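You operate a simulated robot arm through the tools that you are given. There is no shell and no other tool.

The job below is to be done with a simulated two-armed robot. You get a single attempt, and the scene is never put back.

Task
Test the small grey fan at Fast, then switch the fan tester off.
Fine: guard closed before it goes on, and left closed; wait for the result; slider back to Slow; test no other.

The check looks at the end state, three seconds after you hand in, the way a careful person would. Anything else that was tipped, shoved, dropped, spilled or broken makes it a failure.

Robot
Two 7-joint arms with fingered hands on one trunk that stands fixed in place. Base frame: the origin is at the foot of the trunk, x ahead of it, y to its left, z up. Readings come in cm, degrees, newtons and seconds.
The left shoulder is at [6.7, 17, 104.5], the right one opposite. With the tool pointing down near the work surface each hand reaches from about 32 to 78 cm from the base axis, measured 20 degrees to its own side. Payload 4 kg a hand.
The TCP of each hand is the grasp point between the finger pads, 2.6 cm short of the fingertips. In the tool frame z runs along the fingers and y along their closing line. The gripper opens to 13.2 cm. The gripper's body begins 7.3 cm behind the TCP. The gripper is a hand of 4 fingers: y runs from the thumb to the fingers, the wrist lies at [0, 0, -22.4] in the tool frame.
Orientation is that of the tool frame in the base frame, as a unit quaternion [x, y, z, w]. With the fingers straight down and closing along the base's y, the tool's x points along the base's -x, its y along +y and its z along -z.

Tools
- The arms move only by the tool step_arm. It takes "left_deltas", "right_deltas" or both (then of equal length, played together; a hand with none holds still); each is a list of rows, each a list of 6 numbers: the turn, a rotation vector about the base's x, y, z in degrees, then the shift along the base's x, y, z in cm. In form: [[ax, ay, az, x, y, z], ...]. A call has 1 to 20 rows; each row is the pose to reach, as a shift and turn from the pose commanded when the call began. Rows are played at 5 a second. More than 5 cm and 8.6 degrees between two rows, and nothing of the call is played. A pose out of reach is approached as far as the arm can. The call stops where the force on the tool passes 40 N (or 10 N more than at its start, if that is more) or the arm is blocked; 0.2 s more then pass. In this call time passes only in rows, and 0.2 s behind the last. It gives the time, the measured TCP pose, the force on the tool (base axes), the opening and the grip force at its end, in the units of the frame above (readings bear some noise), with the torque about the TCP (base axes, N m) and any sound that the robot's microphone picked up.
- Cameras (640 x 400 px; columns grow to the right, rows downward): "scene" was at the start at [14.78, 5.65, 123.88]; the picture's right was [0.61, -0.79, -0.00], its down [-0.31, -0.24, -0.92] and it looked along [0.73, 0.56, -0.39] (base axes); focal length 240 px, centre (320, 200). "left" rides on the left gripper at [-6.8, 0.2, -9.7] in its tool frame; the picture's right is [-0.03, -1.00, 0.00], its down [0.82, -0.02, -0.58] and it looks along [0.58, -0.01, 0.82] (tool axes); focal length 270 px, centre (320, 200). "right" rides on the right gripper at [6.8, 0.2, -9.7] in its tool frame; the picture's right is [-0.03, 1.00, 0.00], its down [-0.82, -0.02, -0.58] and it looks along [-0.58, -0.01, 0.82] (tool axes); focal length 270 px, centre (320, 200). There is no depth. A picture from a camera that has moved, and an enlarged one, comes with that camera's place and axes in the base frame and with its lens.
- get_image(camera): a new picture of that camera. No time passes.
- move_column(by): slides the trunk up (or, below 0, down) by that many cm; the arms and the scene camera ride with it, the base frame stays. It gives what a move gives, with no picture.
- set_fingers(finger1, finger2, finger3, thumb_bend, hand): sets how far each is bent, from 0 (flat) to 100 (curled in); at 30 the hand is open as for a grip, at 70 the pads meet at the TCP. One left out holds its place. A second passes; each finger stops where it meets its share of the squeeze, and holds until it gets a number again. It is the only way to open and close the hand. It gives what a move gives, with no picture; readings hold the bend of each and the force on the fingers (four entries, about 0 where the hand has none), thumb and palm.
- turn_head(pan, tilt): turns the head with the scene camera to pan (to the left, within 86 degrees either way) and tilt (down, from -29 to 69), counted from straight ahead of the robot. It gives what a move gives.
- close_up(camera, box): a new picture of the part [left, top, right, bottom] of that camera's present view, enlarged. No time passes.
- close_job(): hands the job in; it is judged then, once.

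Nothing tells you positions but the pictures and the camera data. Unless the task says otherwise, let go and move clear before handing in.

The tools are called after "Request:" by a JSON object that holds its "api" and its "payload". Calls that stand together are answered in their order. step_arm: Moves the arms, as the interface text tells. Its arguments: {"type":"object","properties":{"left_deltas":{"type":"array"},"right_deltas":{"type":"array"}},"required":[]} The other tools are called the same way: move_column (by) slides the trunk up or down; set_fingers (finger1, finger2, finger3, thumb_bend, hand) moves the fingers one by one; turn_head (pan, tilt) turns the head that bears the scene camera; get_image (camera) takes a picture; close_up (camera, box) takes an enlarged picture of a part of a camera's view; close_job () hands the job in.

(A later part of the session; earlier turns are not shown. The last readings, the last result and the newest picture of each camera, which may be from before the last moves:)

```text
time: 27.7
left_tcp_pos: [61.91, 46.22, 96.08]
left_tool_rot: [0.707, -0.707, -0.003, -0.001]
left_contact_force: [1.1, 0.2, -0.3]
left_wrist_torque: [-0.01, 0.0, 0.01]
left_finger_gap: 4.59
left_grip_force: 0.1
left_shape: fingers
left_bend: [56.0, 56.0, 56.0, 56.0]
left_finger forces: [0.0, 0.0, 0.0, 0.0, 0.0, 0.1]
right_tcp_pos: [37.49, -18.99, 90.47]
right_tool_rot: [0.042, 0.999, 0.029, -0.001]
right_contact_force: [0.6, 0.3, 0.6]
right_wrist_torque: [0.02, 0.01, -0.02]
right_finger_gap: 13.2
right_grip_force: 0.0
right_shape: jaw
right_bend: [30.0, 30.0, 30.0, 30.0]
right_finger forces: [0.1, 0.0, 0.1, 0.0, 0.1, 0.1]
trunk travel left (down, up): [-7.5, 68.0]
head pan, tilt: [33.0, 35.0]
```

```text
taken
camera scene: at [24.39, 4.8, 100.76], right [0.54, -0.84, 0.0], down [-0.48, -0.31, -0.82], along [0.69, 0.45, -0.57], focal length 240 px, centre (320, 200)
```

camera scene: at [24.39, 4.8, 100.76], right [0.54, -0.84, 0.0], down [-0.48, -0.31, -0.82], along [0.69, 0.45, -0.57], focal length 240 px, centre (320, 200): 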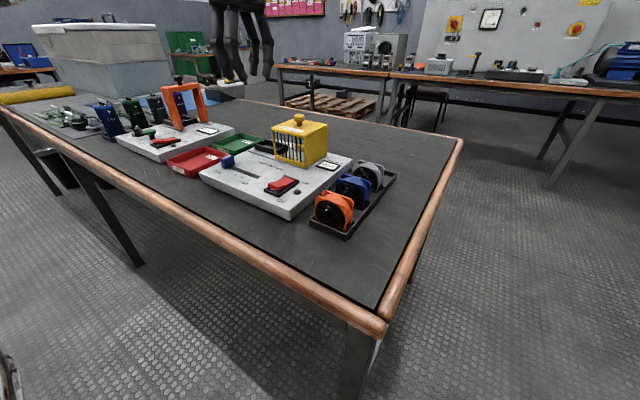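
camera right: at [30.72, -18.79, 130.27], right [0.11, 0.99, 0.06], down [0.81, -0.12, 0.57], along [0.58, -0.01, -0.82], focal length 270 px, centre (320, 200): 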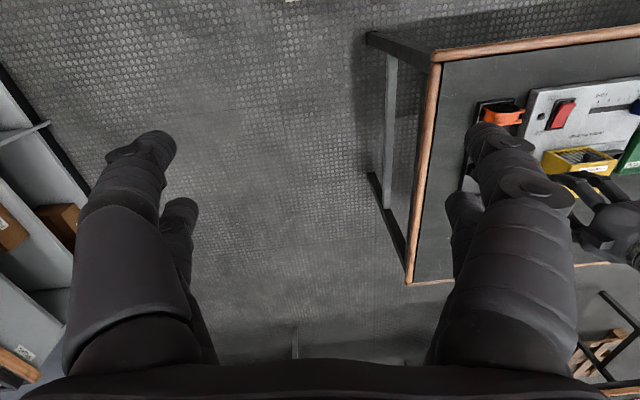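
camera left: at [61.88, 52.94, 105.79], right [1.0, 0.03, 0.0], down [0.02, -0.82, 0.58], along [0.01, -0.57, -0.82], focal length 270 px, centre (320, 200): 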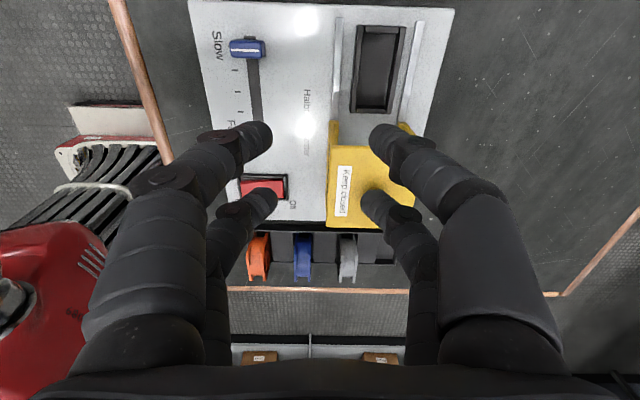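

Reached without trouble, and the left camera now sees the bay, rails and open end of the guard. I'll enlarge to measure the bay.

Request:
{"api": "close_up", "payload": {"camera": "left", "box": [300, 0, 470, 130]}}

Request:
{"api": "close_up", "payload": {"camera": "scene", "box": [190, 100, 400, 240]}}

Request:
{"api": "close_up", "payload": {"camera": "left", "box": [190, 0, 330, 130]}}

```text
3.08 times, centred on (385, 65) of left
camera zoom: at [61.88, 52.94, 105.79], right [1.0, 0.03, 0.0], down [0.02, -0.82, 0.58], along [0.01, -0.57, -0.82], focal length 832 px, centre (120, 615)
```

zoom: 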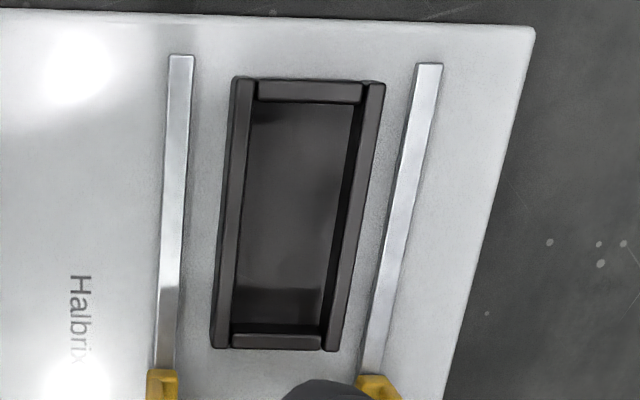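

```text
2.86 times, centred on (295, 170) of scene
camera zoom: at [24.39, 4.8, 100.76], right [0.54, -0.84, 0.0], down [-0.48, -0.31, -0.82], along [0.69, 0.45, -0.57], focal length 685 px, centre (391, 286)
```

zoom: 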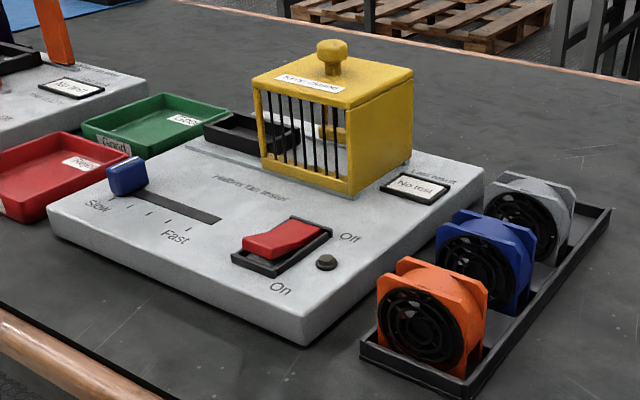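

```text
3.08 times, centred on (260, 65) of left
camera zoom: at [61.88, 52.94, 105.79], right [1.0, 0.03, 0.0], down [0.02, -0.82, 0.58], along [0.01, -0.57, -0.82], focal length 832 px, centre (505, 615)
```

zoom: 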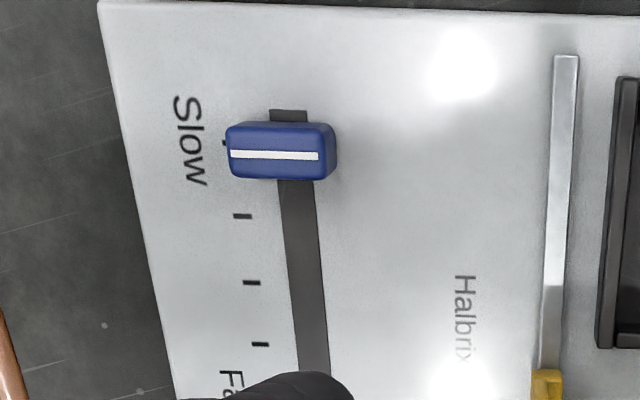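

The bay frame measures about x 65.2–69.6, y 44.05–51.9 (centre 67.4, 48.0), rim top z≈76.8, with an inside of roughly 3.1 × 6.8 cm. Now I'll test whether the hand can get above it without tilt.

Request:
{"api": "step_arm", "payload": {"left_deltas": [[0, 0, 0, 2, 0.8, -2], [0, 0, 0, 4, 1.6, -4], [0, 0, 0, 5.5, 2.3, -7]]}}

```text
time: 28.5
left_tcp_pos: [67.59, 48.42, 89.08]
left_tool_rot: [0.707, -0.707, -0.001, -0.001]
left_contact_force: [0.3, -0.5, -0.3]
left_wrist_torque: [-0.04, 0.02, 0.04]
left_finger_gap: 4.61
left_grip_force: 0.1
left_shape: fingers
left_bend: [56.0, 56.0, 56.0, 56.0]
left_finger forces: [0.0, 0.0, 0.0, 0.0, 0.1, 0.0]
right_tcp_pos: [37.5, -18.97, 90.55]
right_tool_rot: [0.041, 0.999, 0.029, 0.0]
right_contact_force: [-0.5, -0.4, 1.2]
right_wrist_torque: [0.01, 0.0, 0.01]
right_finger_gap: 13.19
right_grip_force: 0.0
right_shape: jaw
right_bend: [30.0, 30.0, 30.0, 30.0]
right_finger forces: [0.0, 0.0, 0.1, 0.0, 0.1, 0.1]
trunk travel left (down, up): [-7.5, 68.0]
head pan, tilt: [33.0, 35.0]
```

The bay is reachable with the tool vertical at this trunk height, so no tilt is needed. I'll take a picture here for reference before going to the fan.

Request:
{"api": "get_image", "payload": {"camera": "left"}}

Request:
{"api": "get_image", "payload": {"camera": "scene"}}

```text
taken
camera left: at [67.43, 55.21, 98.79], right [1.0, 0.03, 0.0], down [0.02, -0.82, 0.58], along [0.01, -0.58, -0.82], focal length 270 px, centre (320, 200)
```

left: 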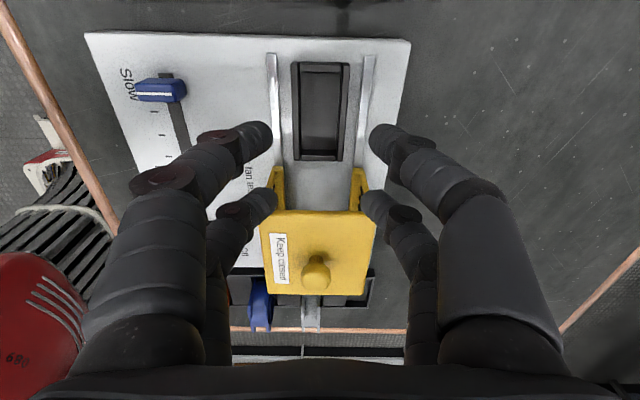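

```text
taken
camera scene: at [24.42, 4.8, 100.74], right [0.54, -0.84, 0.0], down [-0.48, -0.31, -0.82], along [0.69, 0.45, -0.57], focal length 240 px, centre (320, 200)
```

scene: 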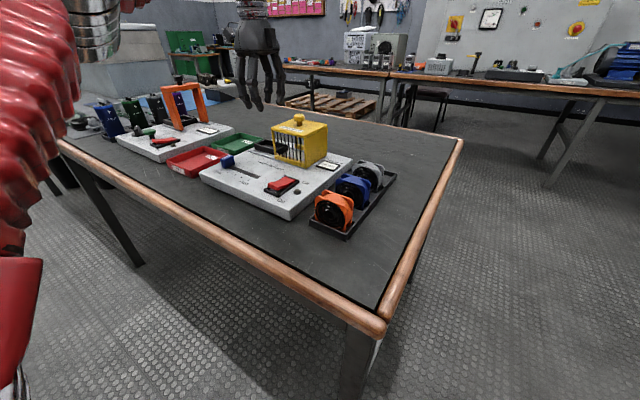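

Next I'll lift, cross over the guard with plenty of height, and stop above the grey fan for a close look.

Request:
{"api": "step_arm", "payload": {"left_deltas": [[0, 0, 0, 0, 0, 4], [0, 0, 0, -0.2, -2, 8], [0, 0, 0, -0.4, -6.5, 8], [0, 0, 0, -0.5, -11, 8], [0, 0, 0, -0.6, -15.5, 8], [0, 0, 0, -0.7, -20, 8], [0, 0, 0, -0.7, -24, 7], [0, 0, 0, -0.7, -27, 4], [0, 0, 0, -0.7, -27, 0], [0, 0, 0, -0.7, -27, -3]]}}

Request:
{"api": "get_image", "payload": {"camera": "left"}}

Request:
{"api": "close_up", "payload": {"camera": "scene", "box": [280, 80, 440, 240]}}

```text
time: 30.7
left_tcp_pos: [65.95, 22.26, 85.81]
left_tool_rot: [0.707, -0.707, -0.002, -0.001]
left_contact_force: [-0.1, 0.0, 0.3]
left_wrist_torque: [0.0, 0.02, 0.0]
left_finger_gap: 4.57
left_grip_force: 0.1
left_shape: fingers
left_bend: [56.0, 56.0, 56.0, 56.0]
left_finger forces: [0.0, 0.0, 0.0, 0.1, 0.0, 0.1]
left hand out of reach, approached as far as the arm can: row 2, 3, 4, 5, 6, 7, 8, 9, 10
right_tcp_pos: [37.54, -19.11, 90.53]
right_tool_rot: [0.04, 0.999, 0.029, 0.001]
right_contact_force: [0.3, 0.1, -1.1]
right_wrist_torque: [-0.01, 0.01, -0.01]
right_finger_gap: 13.2
right_grip_force: 0.1
right_shape: jaw
right_bend: [30.0, 30.0, 30.0, 30.0]
right_finger forces: [0.1, 0.0, 0.1, 0.1, 0.0, 0.0]
trunk travel left (down, up): [-7.5, 68.0]
head pan, tilt: [33.0, 35.0]
```

```text
taken
camera left: at [65.84, 29.01, 95.59], right [1.0, 0.03, 0.0], down [0.02, -0.82, 0.58], along [0.01, -0.58, -0.82], focal length 270 px, centre (320, 200)
```

left: 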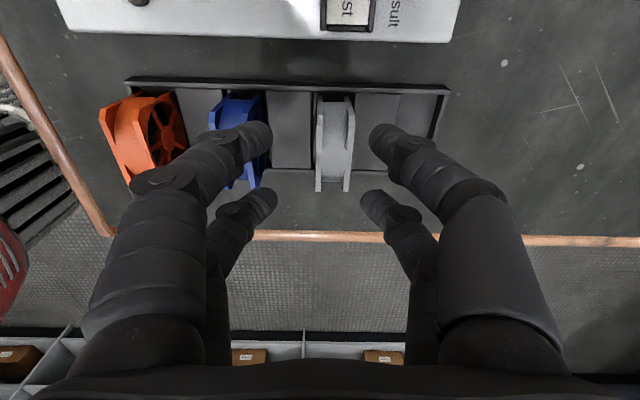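

```text
2.50 times, centred on (360, 160) of scene
camera zoom: at [24.41, 4.79, 100.75], right [0.54, -0.84, 0.0], down [-0.48, -0.31, -0.82], along [0.69, 0.45, -0.57], focal length 599 px, centre (220, 300)
```

zoom: 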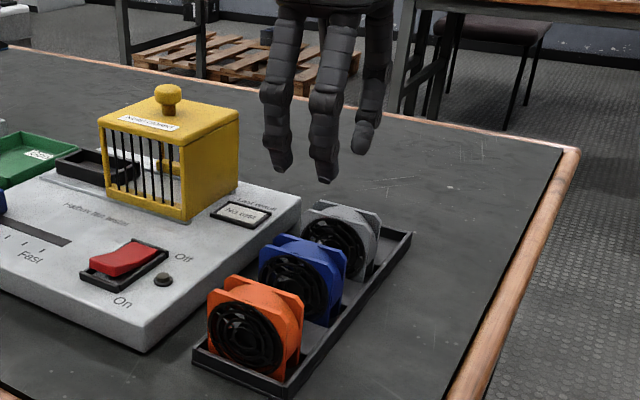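

The hand came within about 1 cm of the target but reports a posture limit. I'll look at the arm's posture before deciding how to free it.

Request:
{"api": "turn_head", "payload": {"pan": 50, "tilt": 0}}

Request:
{"api": "get_image", "payload": {"camera": "scene"}}

```text
time: 31.7
left_tcp_pos: [66.06, 22.44, 85.88]
left_tool_rot: [0.707, -0.707, -0.001, 0.0]
left_contact_force: [-0.3, -0.3, 0.4]
left_wrist_torque: [-0.04, 0.01, 0.0]
left_finger_gap: 4.58
left_grip_force: 0.1
left_shape: fingers
left_bend: [56.0, 56.0, 56.0, 56.0]
left_finger forces: [0.0, 0.0, 0.0, 0.1, 0.0, 0.0]
right_tcp_pos: [37.45, -19.05, 90.53]
right_tool_rot: [0.041, 0.999, 0.028, 0.001]
right_contact_force: [0.5, -0.1, -0.2]
right_wrist_torque: [-0.02, -0.02, 0.01]
right_finger_gap: 13.22
right_grip_force: 0.1
right_shape: jaw
right_bend: [30.0, 30.0, 30.0, 30.0]
right_finger forces: [0.0, 0.0, 0.0, 0.0, 0.0, 0.0]
trunk travel left (down, up): [-7.5, 68.0]
head pan, tilt: [50.0, 0.0]
```

```text
taken
camera scene: at [22.81, 6.89, 106.37], right [0.77, -0.64, 0.0], down [0.0, 0.0, -1.0], along [0.64, 0.77, 0.0], focal length 240 px, centre (320, 200)
```

scene: 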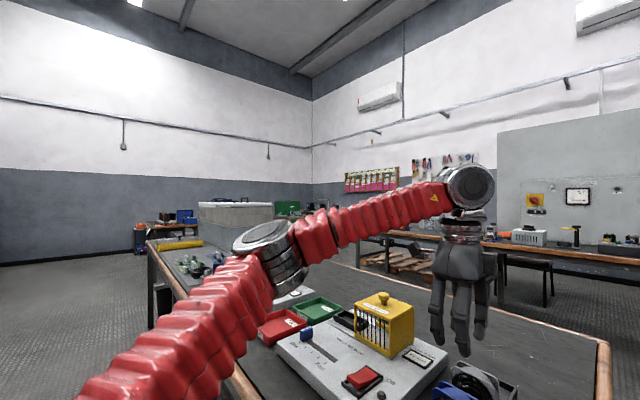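

The elbow is well bent, so the limit looks like a shoulder one that loosens lower down. I'll go down slightly (still above the fans' tops) and see where it ends up.

Request:
{"api": "step_arm", "payload": {"left_deltas": [[0, 0, 0, 0, 0, -1.5], [0, 0, 0, 0, 0, -3]]}}

```text
time: 32.3
left_tcp_pos: [65.91, 22.27, 82.87]
left_tool_rot: [-0.707, 0.707, 0.001, 0.001]
left_contact_force: [0.1, 1.4, -0.5]
left_wrist_torque: [-0.04, 0.0, -0.01]
left_finger_gap: 4.57
left_grip_force: 0.1
left_shape: fingers
left_bend: [56.0, 56.0, 56.0, 56.0]
left_finger forces: [0.0, 0.0, 0.0, 0.0, 0.0, 0.0]
right_tcp_pos: [37.46, -19.17, 90.5]
right_tool_rot: [0.041, 0.999, 0.029, 0.001]
right_contact_force: [1.1, 0.0, -0.2]
right_wrist_torque: [0.02, 0.0, 0.0]
right_finger_gap: 13.24
right_grip_force: 0.1
right_shape: jaw
right_bend: [30.0, 30.0, 30.0, 30.0]
right_finger forces: [0.0, 0.0, 0.0, 0.0, 0.0, 0.0]
trunk travel left (down, up): [-7.5, 68.0]
head pan, tilt: [50.0, 0.0]
```

That was within reach, so commands count from the pose actually approached. Now a small correction toward the fan's centre line at this height.

Request:
{"api": "step_arm", "payload": {"left_deltas": [[0, 0, 0, 0.5, -0.4, 0], [0, 0, 0, 1.0, -0.8, 0]]}}

Request:
{"api": "get_image", "payload": {"camera": "left"}}

Request:
{"api": "turn_head", "payload": {"pan": 22, "tilt": 22}}

Request:
{"api": "get_image", "payload": {"camera": "scene"}}

```text
time: 32.9
left_tcp_pos: [66.82, 21.56, 82.68]
left_tool_rot: [0.707, -0.707, -0.001, 0.0]
left_contact_force: [-0.3, 0.2, 0.8]
left_wrist_torque: [0.04, -0.01, -0.01]
left_finger_gap: 4.56
left_grip_force: 0.0
left_shape: fingers
left_bend: [56.0, 56.0, 56.0, 56.0]
left_finger forces: [0.0, 0.0, 0.1, 0.1, 0.2, 0.0]
right_tcp_pos: [37.55, -19.07, 90.47]
right_tool_rot: [0.041, 0.999, 0.029, -0.002]
right_contact_force: [0.9, 1.1, 0.1]
right_wrist_torque: [0.0, 0.02, 0.01]
right_finger_gap: 13.18
right_grip_force: 0.1
right_shape: jaw
right_bend: [30.0, 30.0, 30.0, 30.0]
right_finger forces: [0.1, 0.0, 0.1, 0.0, 0.1, 0.1]
trunk travel left (down, up): [-7.5, 68.0]
head pan, tilt: [50.0, 0.0]
```

```text
taken
camera left: at [66.77, 28.33, 92.49], right [1.0, 0.03, 0.0], down [0.02, -0.82, 0.58], along [0.02, -0.58, -0.82], focal length 270 px, centre (320, 200)
```

left: 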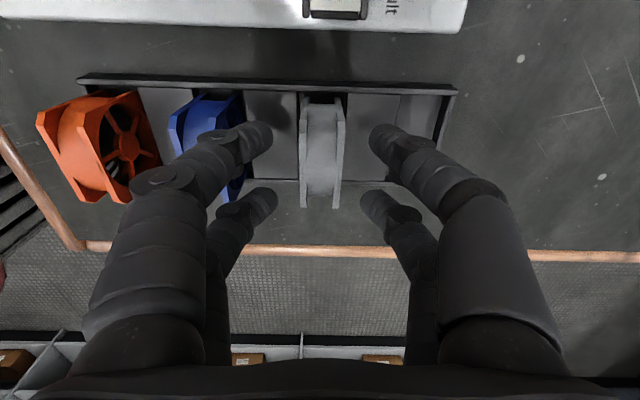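

```text
time: 33.8
left_tcp_pos: [66.9, 21.48, 82.93]
left_tool_rot: [0.708, -0.706, -0.001, -0.001]
left_contact_force: [0.2, 0.2, 0.0]
left_wrist_torque: [-0.03, 0.01, 0.03]
left_finger_gap: 4.56
left_grip_force: 0.0
left_shape: fingers
left_bend: [56.0, 56.0, 56.0, 56.0]
left_finger forces: [0.1, 0.0, 0.1, 0.0, 0.1, 0.0]
right_tcp_pos: [37.53, -18.89, 90.55]
right_tool_rot: [0.041, 0.999, 0.029, 0.0]
right_contact_force: [-0.4, -0.5, -0.5]
right_wrist_torque: [-0.03, -0.01, -0.03]
right_finger_gap: 13.2
right_grip_force: 0.1
right_shape: jaw
right_bend: [30.0, 30.0, 30.0, 30.0]
right_finger forces: [0.0, 0.0, 0.0, 0.0, 0.0, 0.0]
trunk travel left (down, up): [-7.5, 68.0]
head pan, tilt: [22.0, 22.0]
```

```text
taken
camera scene: at [25.61, 3.48, 102.83], right [0.38, -0.93, 0.0], down [-0.35, -0.14, -0.93], along [0.86, 0.35, -0.38], focal length 240 px, centre (320, 200)
```

scene: 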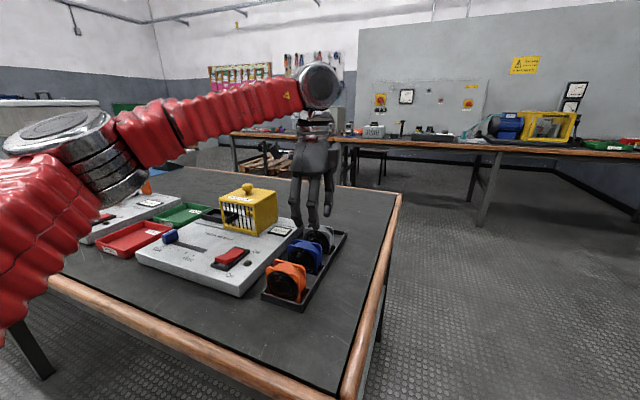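

The grey fan sits centred between the fingers. I'll zoom to verify clearance of the front fingers to the blue fan before descending.

Request:
{"api": "close_up", "payload": {"camera": "left", "box": [150, 60, 470, 260]}}

Request:
{"api": "close_up", "payload": {"camera": "scene", "box": [240, 150, 360, 310]}}

```text
2.00 times, centred on (310, 160) of left
camera zoom: at [66.73, 28.33, 92.55], right [1.0, 0.03, 0.0], down [0.02, -0.82, 0.58], along [0.02, -0.58, -0.82], focal length 541 px, centre (340, 280)
```

zoom: 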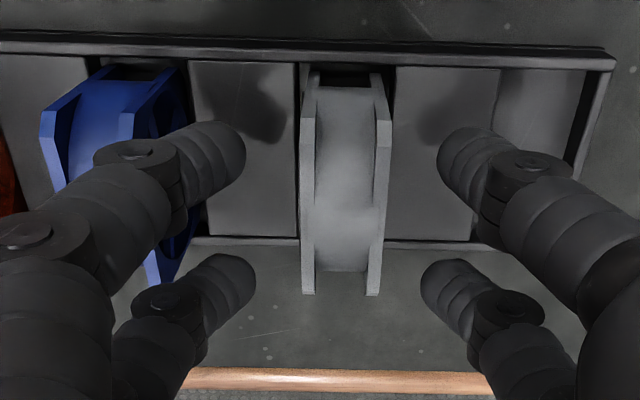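

```text
2.50 times, centred on (300, 230) of scene
camera zoom: at [25.61, 3.48, 102.83], right [0.38, -0.93, 0.0], down [-0.35, -0.14, -0.93], along [0.86, 0.35, -0.38], focal length 599 px, centre (370, 125)
```

zoom: 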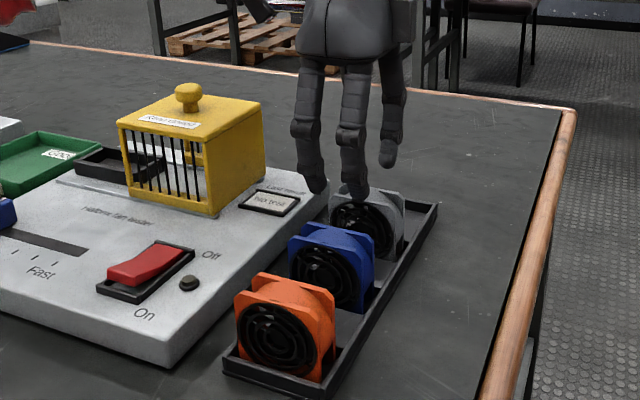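

The blue fan's rear is around x 62.2, so I'll narrow the opening to ~3.6 cm (fan ≈2.6 cm thick) before descending, and grip with the TCP at z≈78.

Request:
{"api": "set_fingers", "payload": {"hand": "left", "finger1": 59, "finger2": 59, "finger3": 59, "thumb_bend": 59}}

Request:
{"api": "step_arm", "payload": {"left_deltas": [[0, 0, 0, 0.1, -0.1, -0.8], [0, 0, 0, 0.2, -0.1, -1.6]]}}

Request:
{"api": "close_up", "payload": {"camera": "left", "box": [150, 60, 470, 260]}}

```text
time: 34.8
left_tcp_pos: [66.89, 21.6, 82.88]
left_tool_rot: [0.707, -0.707, -0.001, -0.001]
left_contact_force: [-0.4, 1.2, 0.1]
left_wrist_torque: [0.01, 0.02, -0.02]
left_finger_gap: 3.63
left_grip_force: 0.1
left_shape: fingers
left_bend: [59.0, 59.0, 59.0, 59.0]
left_finger forces: [0.1, 0.0, 0.0, 0.0, 0.1, 0.0]
right_tcp_pos: [37.57, -19.07, 90.43]
right_tool_rot: [0.041, 0.999, 0.028, 0.001]
right_contact_force: [-0.2, 0.6, -1.1]
right_wrist_torque: [0.02, -0.03, 0.0]
right_finger_gap: 13.2
right_grip_force: 0.2
right_shape: jaw
right_bend: [30.0, 30.0, 30.0, 30.0]
right_finger forces: [0.0, 0.0, 0.0, 0.1, 0.1, 0.0]
trunk travel left (down, up): [-7.5, 68.0]
head pan, tilt: [22.0, 22.0]
```

```text
time: 35.4
left_tcp_pos: [67.18, 21.44, 81.22]
left_tool_rot: [-0.707, 0.707, 0.0, 0.001]
left_contact_force: [-0.2, -0.5, -0.4]
left_wrist_torque: [-0.03, -0.01, 0.02]
left_finger_gap: 3.63
left_grip_force: 0.1
left_shape: fingers
left_bend: [59.0, 59.0, 59.0, 59.0]
left_finger forces: [0.0, 0.0, 0.0, 0.1, 0.0, 0.0]
right_tcp_pos: [37.58, -19.12, 90.48]
right_tool_rot: [0.04, 0.999, 0.029, 0.0]
right_contact_force: [-0.5, -1.0, -0.5]
right_wrist_torque: [0.0, 0.02, 0.0]
right_finger_gap: 13.19
right_grip_force: 0.0
right_shape: jaw
right_bend: [30.0, 30.0, 30.0, 30.0]
right_finger forces: [0.0, 0.0, 0.0, 0.0, 0.0, 0.1]
trunk travel left (down, up): [-7.5, 68.0]
head pan, tilt: [22.0, 22.0]
```

```text
2.00 times, centred on (310, 160) of left
camera zoom: at [66.94, 28.12, 91.0], right [1.0, 0.03, 0.0], down [0.02, -0.82, 0.58], along [0.01, -0.58, -0.82], focal length 541 px, centre (340, 280)
```

zoom: 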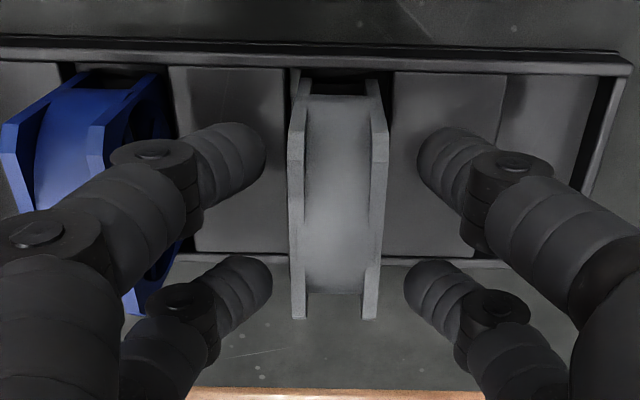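

The fingers straddle the grey fan evenly with room to the blue one. I'll descend to z≈78.

Request:
{"api": "step_arm", "payload": {"left_deltas": [[0, 0, 0, 0, -0.1, -0.8], [0, 0, 0, 0, -0.1, -1.6], [0, 0, 0, 0, -0.1, -2.4], [0, 0, 0, 0, -0.1, -3.1]]}}

Request:
{"api": "close_up", "payload": {"camera": "left", "box": [150, 60, 470, 260]}}

Request:
{"api": "close_up", "payload": {"camera": "scene", "box": [240, 150, 360, 310]}}

```text
time: 36.4
left_tcp_pos: [67.16, 21.12, 78.09]
left_tool_rot: [0.707, -0.707, -0.001, 0.0]
left_contact_force: [-0.1, -0.3, -0.8]
left_wrist_torque: [0.01, 0.01, -0.01]
left_finger_gap: 3.62
left_grip_force: 0.1
left_shape: fingers
left_bend: [59.0, 59.0, 59.0, 59.0]
left_finger forces: [0.0, 0.1, 0.1, 0.0, 0.0, 0.0]
right_tcp_pos: [37.53, -19.06, 90.54]
right_tool_rot: [0.041, 0.999, 0.028, 0.0]
right_contact_force: [0.9, 0.0, 0.6]
right_wrist_torque: [-0.02, 0.03, -0.03]
right_finger_gap: 13.18
right_grip_force: 0.0
right_shape: jaw
right_bend: [30.0, 30.0, 30.0, 30.0]
right_finger forces: [0.1, 0.0, 0.0, 0.0, 0.1, 0.0]
trunk travel left (down, up): [-7.5, 68.0]
head pan, tilt: [22.0, 22.0]
```

```text
2.00 times, centred on (310, 160) of left
camera zoom: at [66.98, 27.98, 87.85], right [1.0, 0.02, 0.0], down [0.02, -0.82, 0.58], along [0.01, -0.58, -0.82], focal length 541 px, centre (340, 280)
```

zoom: 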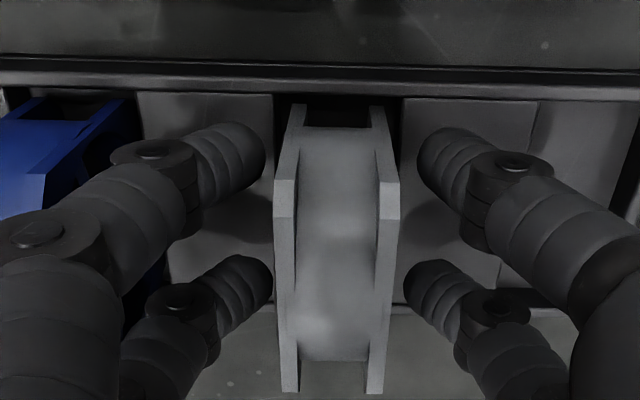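

```text
2.50 times, centred on (300, 230) of scene
camera zoom: at [25.62, 3.47, 102.82], right [0.37, -0.93, 0.0], down [-0.35, -0.14, -0.93], along [0.86, 0.35, -0.38], focal length 599 px, centre (370, 125)
```

zoom: 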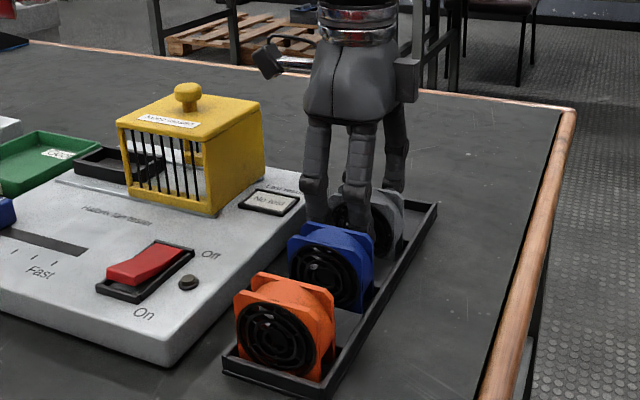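

No contact, and the fan is centred. I'll close the fingers onto the fan.

Request:
{"api": "set_fingers", "payload": {"hand": "left", "finger1": 70, "finger2": 70, "finger3": 70, "thumb_bend": 70}}

Request:
{"api": "close_up", "payload": {"camera": "left", "box": [150, 60, 470, 260]}}

```text
time: 37.4
left_tcp_pos: [66.97, 21.26, 78.15]
left_tool_rot: [0.707, -0.707, -0.001, 0.0]
left_contact_force: [0.4, -0.4, 0.9]
left_wrist_torque: [0.02, -0.01, 0.02]
left_finger_gap: 2.09
left_grip_force: 11.1
left_shape: fingers
left_bend: [63.0, 63.0, 64.0, 66.0]
left_finger forces: [5.9, 5.1, 4.6, 0.1, 6.7, 0.1]
right_tcp_pos: [37.5, -19.07, 90.56]
right_tool_rot: [0.041, 0.999, 0.029, 0.0]
right_contact_force: [0.4, 0.1, 0.1]
right_wrist_torque: [0.02, -0.02, 0.01]
right_finger_gap: 13.18
right_grip_force: 0.0
right_shape: jaw
right_bend: [30.0, 30.0, 30.0, 30.0]
right_finger forces: [0.1, 0.0, 0.0, 0.1, 0.0, 0.0]
trunk travel left (down, up): [-7.5, 68.0]
head pan, tilt: [22.0, 22.0]
```

```text
2.00 times, centred on (310, 160) of left
camera zoom: at [66.98, 27.98, 87.85], right [1.0, 0.03, 0.0], down [0.02, -0.82, 0.58], along [0.01, -0.58, -0.82], focal length 541 px, centre (340, 280)
```

zoom: 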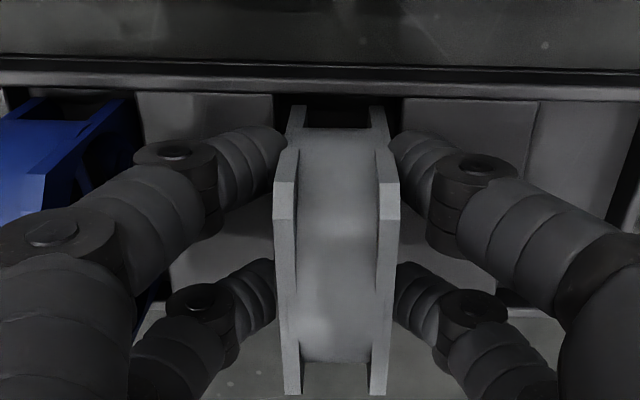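

Grip is firm (11 N, gap 2.1 cm). I'll lift straight up a little and check that only the grey fan comes along.

Request:
{"api": "step_arm", "payload": {"left_deltas": [[0, 0, 0, 0, 0, 0.7], [0, 0, 0, 0, 0, 1.5], [0, 0, 0, 0, 0, 3], [0, 0, 0, 0, 0, 5]]}}

Request:
{"api": "get_image", "payload": {"camera": "left"}}

Request:
{"api": "close_up", "payload": {"camera": "scene", "box": [240, 150, 360, 310]}}

```text
time: 38.4
left_tcp_pos: [66.17, 21.83, 82.97]
left_tool_rot: [-0.707, 0.707, 0.002, 0.001]
left_contact_force: [-0.4, 0.6, -1.3]
left_wrist_torque: [0.01, -0.01, -0.01]
left_finger_gap: 2.14
left_grip_force: 11.1
left_shape: fingers
left_bend: [63.0, 63.0, 64.0, 66.0]
left_finger forces: [6.0, 5.2, 4.5, 0.0, 6.8, 0.0]
left hand out of reach, approached as far as the arm can: row 4
right_tcp_pos: [37.43, -19.1, 90.65]
right_tool_rot: [0.041, 0.999, 0.029, 0.0]
right_contact_force: [-0.1, 0.6, -0.6]
right_wrist_torque: [-0.02, -0.01, -0.01]
right_finger_gap: 13.2
right_grip_force: 0.1
right_shape: jaw
right_bend: [30.0, 30.0, 30.0, 30.0]
right_finger forces: [0.0, 0.0, 0.0, 0.0, 0.1, 0.0]
trunk travel left (down, up): [-7.5, 68.0]
head pan, tilt: [22.0, 22.0]
```

```text
taken
camera left: at [66.16, 28.61, 92.75], right [1.0, 0.02, 0.0], down [0.02, -0.82, 0.57], along [0.01, -0.57, -0.82], focal length 270 px, centre (320, 200)
```

left: 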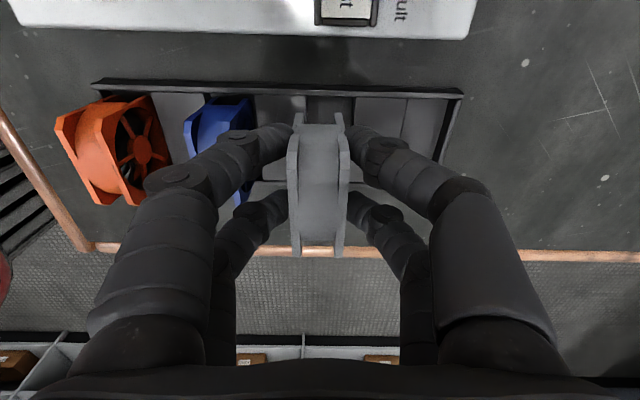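

```text
2.50 times, centred on (300, 230) of scene
camera zoom: at [25.57, 3.48, 102.84], right [0.37, -0.93, 0.0], down [-0.35, -0.14, -0.93], along [0.86, 0.35, -0.38], focal length 599 px, centre (370, 125)
```

zoom: 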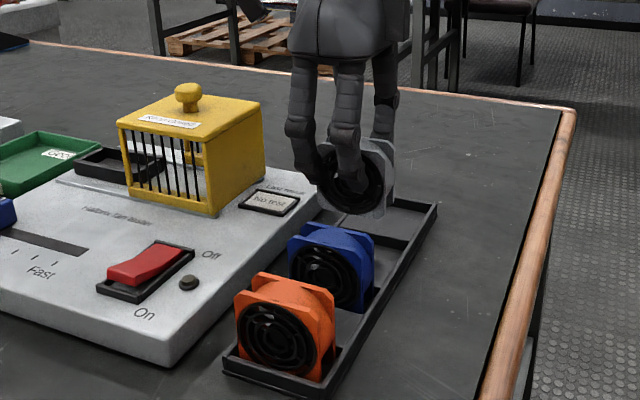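

The grey fan is in hand, the blue and orange ones stayed put. I'll carry it around the front of the guard, high, to above the bay.

Request:
{"api": "step_arm", "payload": {"left_deltas": [[0, 0, 0, -2, 0, 2], [0, 0, 0, -5, 0, 5], [0, 0, 0, -8.3, 1, 7.5], [0, 0, 0, -9.5, 5, 7.5], [0, 0, 0, -9.5, 9, 7.5], [0, 0, 0, -9.5, 13, 7.5], [0, 0, 0, -9.5, 17, 7.5], [0, 0, 0, -9.5, 21, 7.5], [0, 0, 0, -9, 24.5, 7.5], [0, 0, 0, -6.5, 26.4, 7.5], [0, 0, 0, -3, 26.4, 7], [0, 0, 0, 0.9, 26.3, 6.3]]}}

Request:
{"api": "get_image", "payload": {"camera": "left"}}

Request:
{"api": "turn_head", "payload": {"pan": 42, "tilt": 25}}

Request:
{"api": "get_image", "payload": {"camera": "scene"}}

```text
time: 41.0
left_tcp_pos: [67.22, 48.16, 89.01]
left_tool_rot: [0.707, -0.707, -0.002, 0.0]
left_contact_force: [0.2, 0.1, -0.6]
left_wrist_torque: [0.0, 0.04, -0.02]
left_finger_gap: 2.12
left_grip_force: 10.9
left_shape: fingers
left_bend: [63.0, 63.0, 64.0, 67.0]
left_finger forces: [5.8, 5.0, 4.4, 0.0, 6.4, 0.0]
right_tcp_pos: [37.55, -19.06, 90.51]
right_tool_rot: [0.041, 0.999, 0.028, 0.0]
right_contact_force: [-0.3, -0.8, 0.0]
right_wrist_torque: [0.03, -0.01, 0.01]
right_finger_gap: 13.17
right_grip_force: 0.0
right_shape: jaw
right_bend: [30.0, 30.0, 30.0, 30.0]
right_finger forces: [0.0, 0.0, 0.0, 0.1, 0.0, 0.0]
trunk travel left (down, up): [-7.5, 68.0]
head pan, tilt: [22.0, 22.0]
```

```text
taken
camera left: at [67.19, 54.99, 98.8], right [1.0, 0.03, 0.0], down [0.02, -0.82, 0.58], along [0.01, -0.58, -0.82], focal length 270 px, centre (320, 200)
```

left: 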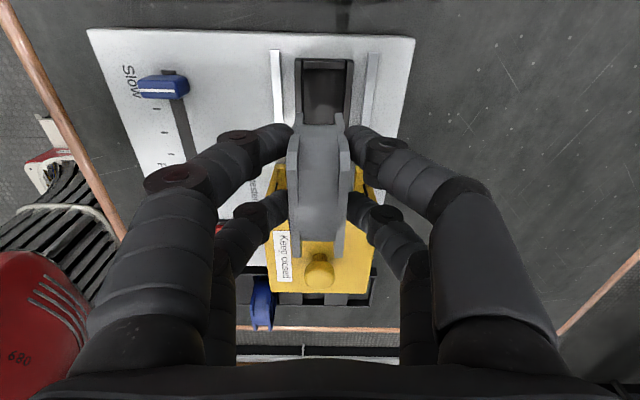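

```text
time: 41.8
left_tcp_pos: [67.21, 48.13, 89.2]
left_tool_rot: [-0.707, 0.707, 0.001, 0.0]
left_contact_force: [-0.3, -0.4, -1.1]
left_wrist_torque: [0.0, 0.01, -0.02]
left_finger_gap: 2.1
left_grip_force: 10.9
left_shape: fingers
left_bend: [63.0, 63.0, 64.0, 67.0]
left_finger forces: [5.8, 5.0, 4.4, 0.1, 6.4, 0.0]
right_tcp_pos: [37.43, -19.1, 90.61]
right_tool_rot: [0.041, 0.999, 0.029, 0.001]
right_contact_force: [0.1, 0.1, -0.3]
right_wrist_torque: [0.0, -0.01, 0.01]
right_finger_gap: 13.23
right_grip_force: 0.2
right_shape: jaw
right_bend: [30.0, 30.0, 30.0, 30.0]
right_finger forces: [0.0, 0.0, 0.0, 0.1, 0.0, 0.0]
trunk travel left (down, up): [-7.5, 68.0]
head pan, tilt: [42.0, 25.0]
```

```text
taken
camera scene: at [23.86, 6.16, 102.34], right [0.67, -0.74, 0.0], down [-0.32, -0.28, -0.91], along [0.67, 0.61, -0.42], focal length 240 px, centre (320, 200)
```

scene: 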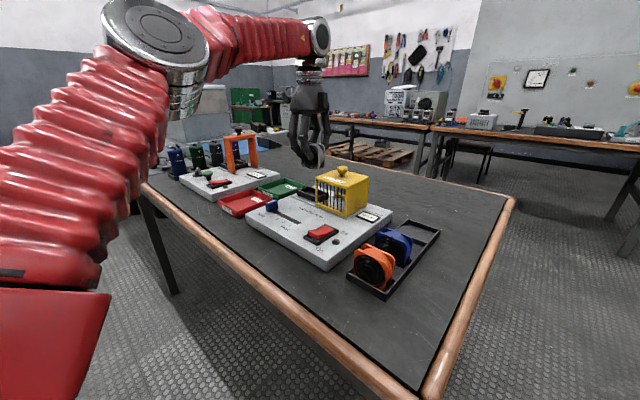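

The fan is held above the bay. I'll zoom in to measure the fan's offset relative to the bay frame.

Request:
{"api": "close_up", "payload": {"camera": "left", "box": [260, 30, 400, 130]}}

Request:
{"api": "close_up", "payload": {"camera": "left", "box": [240, 90, 400, 290]}}

Request:
{"api": "close_up", "payload": {"camera": "scene", "box": [260, 110, 400, 230]}}

```text
4.00 times, centred on (330, 80) of left
camera zoom: at [67.06, 54.93, 98.98], right [1.0, 0.03, 0.0], down [0.02, -0.82, 0.58], along [0.01, -0.58, -0.82], focal length 1081 px, centre (280, 680)
```

zoom: 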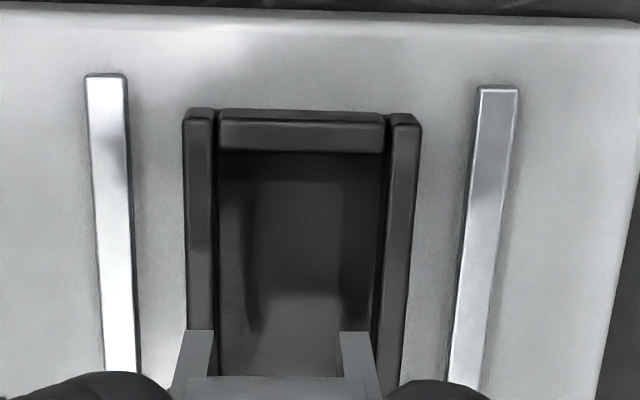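

```text
2.00 times, centred on (320, 190) of left
camera zoom: at [67.06, 54.93, 98.98], right [1.0, 0.03, 0.0], down [0.02, -0.82, 0.58], along [0.01, -0.58, -0.82], focal length 541 px, centre (320, 220)
```

zoom: 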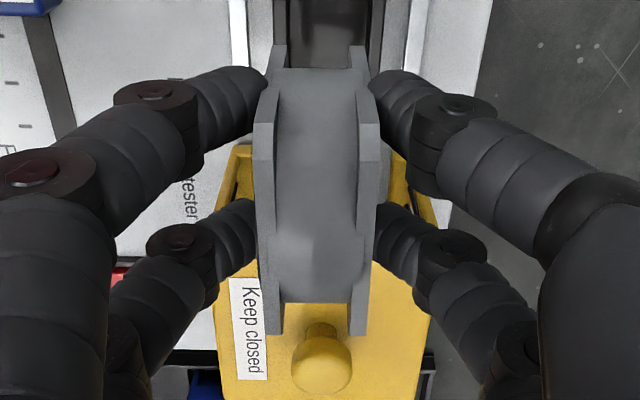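

```text
3.33 times, centred on (330, 170) of scene
camera zoom: at [23.86, 6.16, 102.34], right [0.67, -0.74, 0.0], down [-0.32, -0.28, -0.91], along [0.67, 0.61, -0.42], focal length 799 px, centre (287, 300)
```

zoom: 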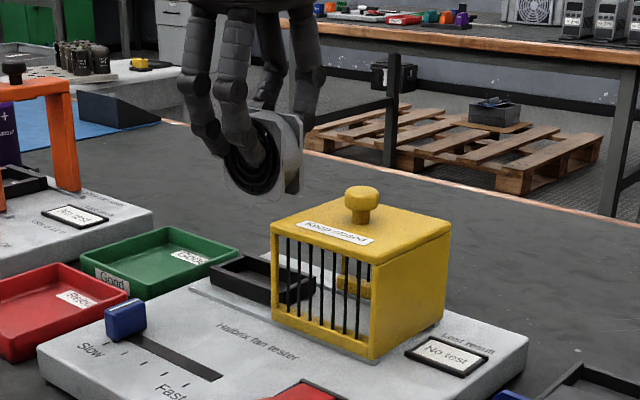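

The fan sits about 0.35 cm short in x and 0.25 cm far in y relative to the bay centre (67.55, 47.98). I'll correct that and lower it to just above the rim.

Request:
{"api": "step_arm", "payload": {"left_deltas": [[0, 0, 0, 0.35, -0.25, -1.5], [0, 0, 0, 0.35, -0.25, -3], [0, 0, 0, 0.35, -0.25, -4.5], [0, 0, 0, 0.35, -0.25, -6], [0, 0, 0, 0.35, -0.25, -6.2]]}}

Request:
{"api": "get_image", "payload": {"camera": "left"}}

Request:
{"api": "close_up", "payload": {"camera": "left", "box": [240, 60, 400, 260]}}

Request:
{"api": "close_up", "payload": {"camera": "scene", "box": [260, 130, 380, 220]}}

```text
time: 43.0
left_tcp_pos: [67.51, 47.9, 82.99]
left_tool_rot: [-0.707, 0.707, 0.0, 0.001]
left_contact_force: [-0.4, -0.6, -1.3]
left_wrist_torque: [0.02, 0.02, 0.04]
left_finger_gap: 2.11
left_grip_force: 10.6
left_shape: fingers
left_bend: [63.0, 63.0, 64.0, 67.0]
left_finger forces: [5.8, 5.0, 4.4, 0.1, 6.5, 0.0]
right_tcp_pos: [37.4, -19.16, 90.46]
right_tool_rot: [0.04, 0.999, 0.029, 0.0]
right_contact_force: [0.8, 0.0, 0.0]
right_wrist_torque: [0.01, 0.01, 0.01]
right_finger_gap: 13.2
right_grip_force: 0.1
right_shape: jaw
right_bend: [30.0, 30.0, 30.0, 30.0]
right_finger forces: [0.0, 0.0, 0.0, 0.0, 0.1, 0.1]
trunk travel left (down, up): [-7.5, 68.0]
head pan, tilt: [42.0, 25.0]
```

```text
taken
camera left: at [67.37, 54.68, 92.73], right [1.0, 0.03, 0.0], down [0.02, -0.82, 0.58], along [0.01, -0.58, -0.82], focal length 270 px, centre (320, 200)
```

left: 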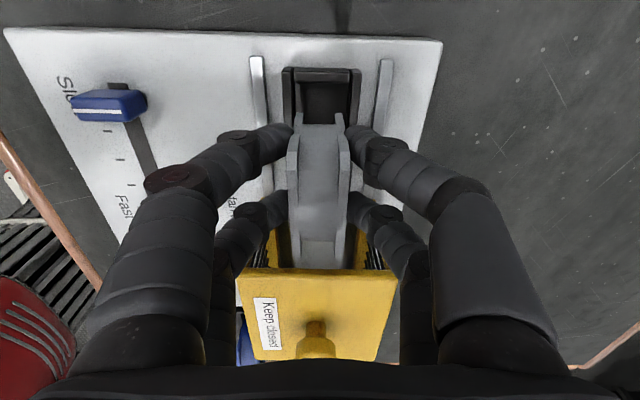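

```text
2.00 times, centred on (320, 160) of left
camera zoom: at [67.37, 54.68, 92.73], right [1.0, 0.03, 0.0], down [0.02, -0.82, 0.58], along [0.01, -0.58, -0.82], focal length 541 px, centre (320, 280)
```

zoom: 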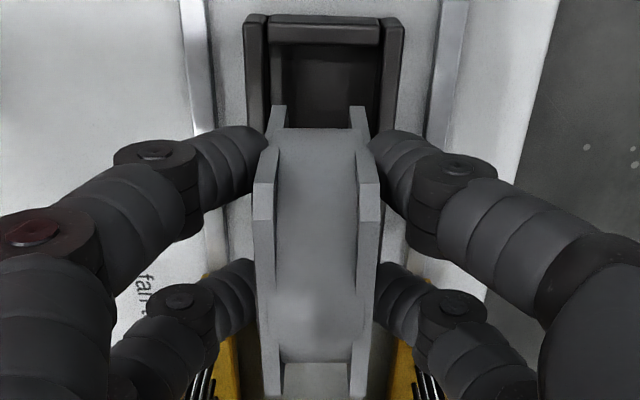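

```text
4.44 times, centred on (320, 175) of scene
camera zoom: at [23.86, 6.17, 102.34], right [0.67, -0.74, 0.0], down [-0.32, -0.28, -0.91], along [0.67, 0.61, -0.42], focal length 1065 px, centre (320, 311)
```

zoom: 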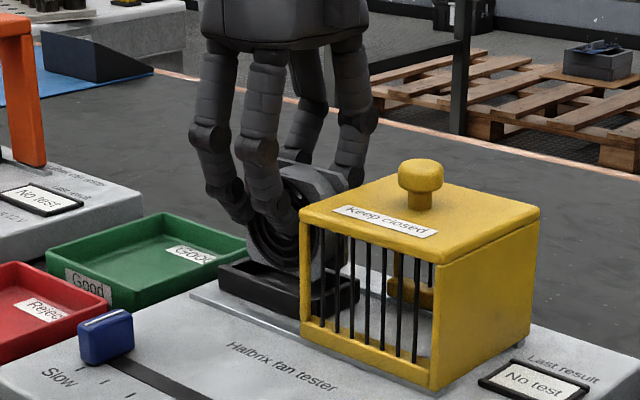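

The fan hangs just above the rim and looks well aligned in x. I'll zoom in more on the lower edge of the fan relative to the bay from both cameras.

Request:
{"api": "close_up", "payload": {"camera": "scene", "box": [285, 155, 345, 205]}}

Request:
{"api": "close_up", "payload": {"camera": "left", "box": [270, 60, 380, 140]}}

```text
8.00 times, centred on (315, 180) of scene
camera zoom: at [23.86, 6.17, 102.34], right [0.67, -0.74, 0.0], down [-0.32, -0.28, -0.91], along [0.67, 0.61, -0.42], focal length 1917 px, centre (360, 360)
```

zoom: 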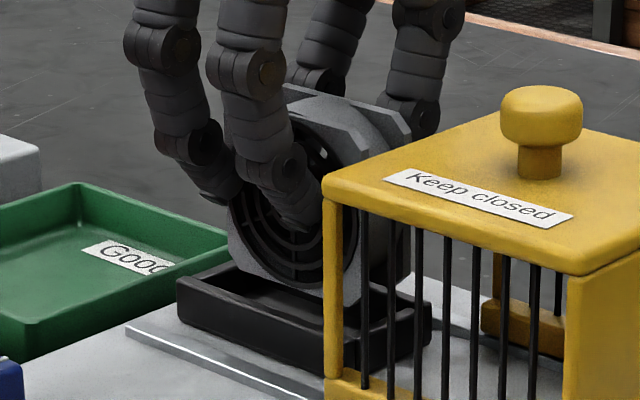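

```text
5.00 times, centred on (325, 100) of left
camera zoom: at [67.37, 54.68, 92.73], right [1.0, 0.03, 0.0], down [0.02, -0.82, 0.58], along [0.01, -0.58, -0.82], focal length 1351 px, centre (295, 700)
```

zoom: 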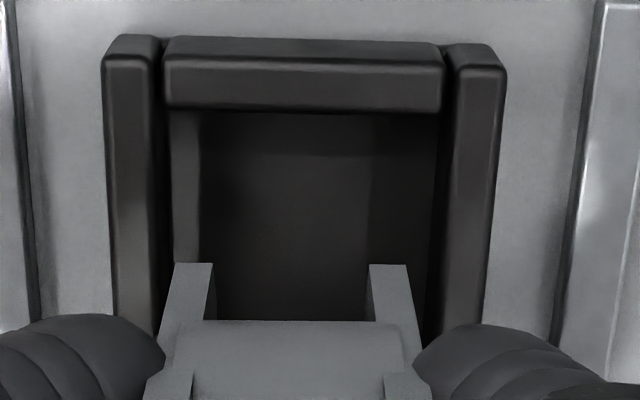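

I want to pin down the fan's width and centre; zooming in further on it.

Request:
{"api": "close_up", "payload": {"camera": "scene", "box": [300, 160, 340, 195]}}

Request:
{"api": "close_up", "payload": {"camera": "left", "box": [270, 100, 370, 280]}}

```text
11.43 times, centred on (320, 178) of scene
camera zoom: at [23.86, 6.17, 102.34], right [0.67, -0.74, 0.0], down [-0.32, -0.28, -0.91], along [0.67, 0.61, -0.42], focal length 2739 px, centre (320, 457)
```

zoom: 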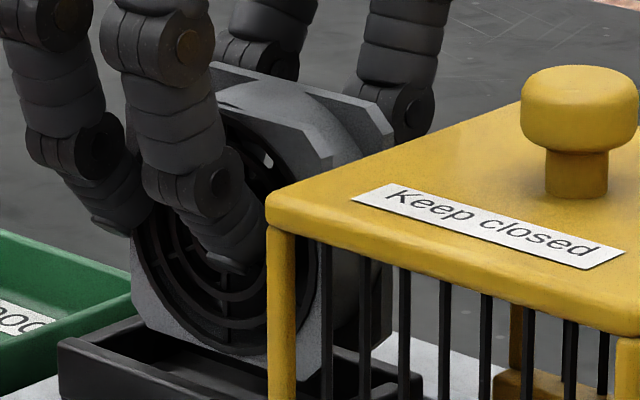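

```text
2.22 times, centred on (320, 190) of left
camera zoom: at [67.37, 54.68, 92.73], right [1.0, 0.03, 0.0], down [0.02, -0.82, 0.58], along [0.01, -0.58, -0.82], focal length 601 px, centre (320, 222)
```

zoom: 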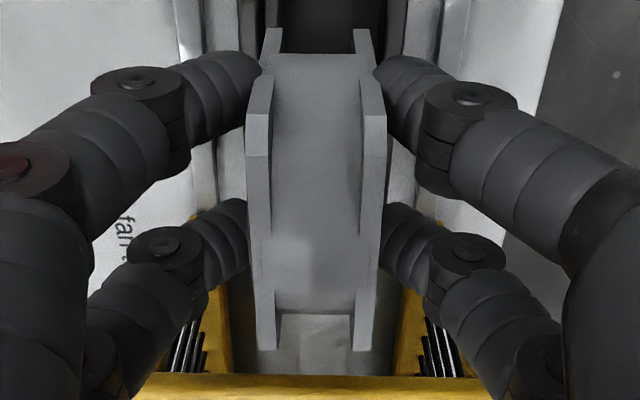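

The two views agree: the fan (6.5 × 2.5 cm) is centred at about (67.42, 47.15), bottom at z≈77.5, while the bay's centre is (67.55, 47.97) with its rim at 76.6. I'll shift +0.13 in x and +0.82 in y and check again before lowering.

Request:
{"api": "step_arm", "payload": {"left_deltas": [[0, 0, 0, 0.07, 0.4, 0], [0, 0, 0, 0.13, 0.82, 0], [0, 0, 0, 0.13, 0.82, 0]]}}

Request:
{"api": "close_up", "payload": {"camera": "left", "box": [270, 60, 380, 140]}}

Request:
{"api": "close_up", "payload": {"camera": "scene", "box": [285, 155, 345, 205]}}

```text
time: 43.8
left_tcp_pos: [67.7, 48.77, 82.92]
left_tool_rot: [-0.707, 0.707, 0.002, 0.001]
left_contact_force: [0.4, -0.1, -0.3]
left_wrist_torque: [0.0, 0.02, -0.01]
left_finger_gap: 2.07
left_grip_force: 10.7
left_shape: fingers
left_bend: [63.0, 63.0, 64.0, 67.0]
left_finger forces: [5.8, 5.1, 4.4, 0.1, 6.4, 0.1]
right_tcp_pos: [37.37, -19.03, 90.45]
right_tool_rot: [0.041, 0.999, 0.029, 0.0]
right_contact_force: [-0.5, -0.5, -0.5]
right_wrist_torque: [-0.04, 0.01, 0.04]
right_finger_gap: 13.19
right_grip_force: 0.1
right_shape: jaw
right_bend: [30.0, 30.0, 30.0, 30.0]
right_finger forces: [0.1, 0.1, 0.1, 0.0, 0.0, 0.1]
trunk travel left (down, up): [-7.5, 68.0]
head pan, tilt: [42.0, 25.0]
```

```text
5.00 times, centred on (325, 100) of left
camera zoom: at [67.54, 55.58, 92.74], right [1.0, 0.03, 0.0], down [0.02, -0.82, 0.58], along [0.01, -0.58, -0.82], focal length 1351 px, centre (295, 700)
```

zoom: 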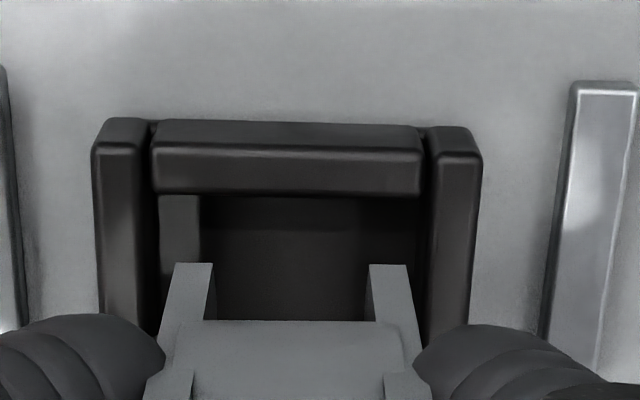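

```text
8.00 times, centred on (315, 180) of scene
camera zoom: at [23.86, 6.17, 102.34], right [0.67, -0.74, 0.0], down [-0.32, -0.28, -0.91], along [0.67, 0.61, -0.42], focal length 1917 px, centre (360, 360)
```

zoom: 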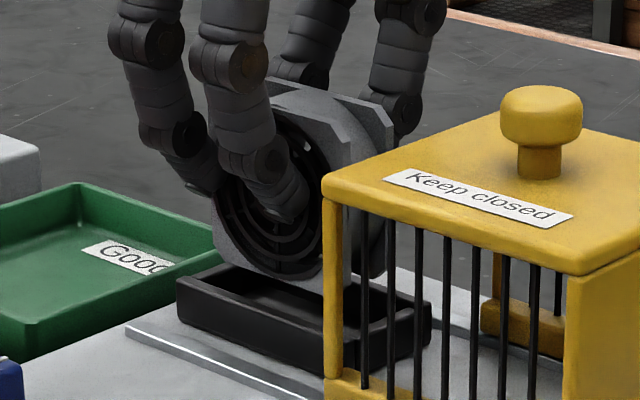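

Alignment now looks right (≈0.2 cm gap at the far end, x centred within 0.05). I'll lower the fan in small steps, watching the force.

Request:
{"api": "step_arm", "payload": {"left_deltas": [[0, 0, 0, 0, 0, -0.4], [0, 0, 0, 0, 0, -0.8], [0, 0, 0, 0, 0, -1.1], [0, 0, 0, 0, 0, -1.3]]}}

Request:
{"api": "close_up", "payload": {"camera": "scene", "box": [285, 155, 345, 205]}}

Request:
{"api": "close_up", "payload": {"camera": "left", "box": [270, 60, 380, 140]}}

```text
time: 44.8
left_tcp_pos: [67.69, 48.91, 81.77]
left_tool_rot: [-0.707, 0.707, 0.001, 0.0]
left_contact_force: [-0.1, 0.0, -1.0]
left_wrist_torque: [0.04, 0.0, 0.0]
left_finger_gap: 2.09
left_grip_force: 11.2
left_shape: fingers
left_bend: [63.0, 63.0, 64.0, 67.0]
left_finger forces: [5.9, 5.0, 4.3, 0.0, 6.4, 0.0]
right_tcp_pos: [37.46, -19.03, 90.54]
right_tool_rot: [0.041, 0.999, 0.029, 0.0]
right_contact_force: [-0.4, 0.0, -0.4]
right_wrist_torque: [0.0, 0.02, 0.0]
right_finger_gap: 13.2
right_grip_force: 0.1
right_shape: jaw
right_bend: [30.0, 30.0, 30.0, 30.0]
right_finger forces: [0.0, 0.0, 0.0, 0.0, 0.0, 0.0]
trunk travel left (down, up): [-7.5, 68.0]
head pan, tilt: [42.0, 25.0]
```

```text
8.00 times, centred on (315, 180) of scene
camera zoom: at [23.86, 6.17, 102.34], right [0.67, -0.74, 0.0], down [-0.32, -0.28, -0.91], along [0.67, 0.61, -0.42], focal length 1917 px, centre (360, 360)
```

zoom: 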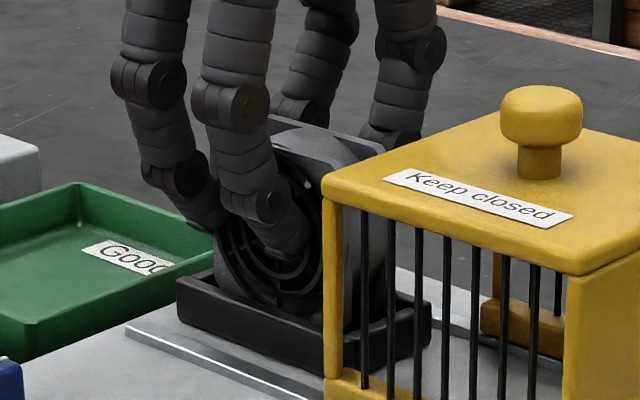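

```text
5.00 times, centred on (325, 100) of left
camera zoom: at [67.53, 55.55, 91.43], right [1.0, 0.03, 0.0], down [0.02, -0.82, 0.58], along [0.01, -0.58, -0.82], focal length 1351 px, centre (295, 700)
```

zoom: 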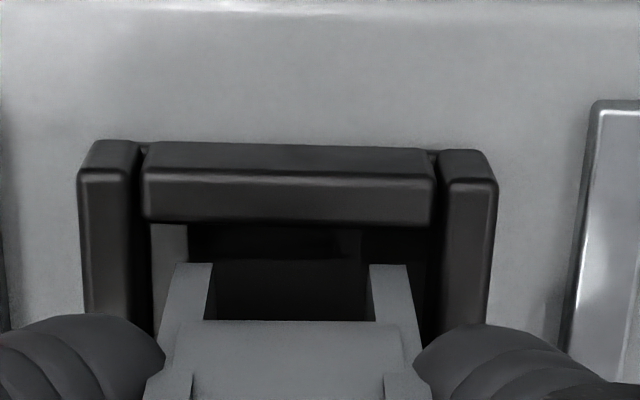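

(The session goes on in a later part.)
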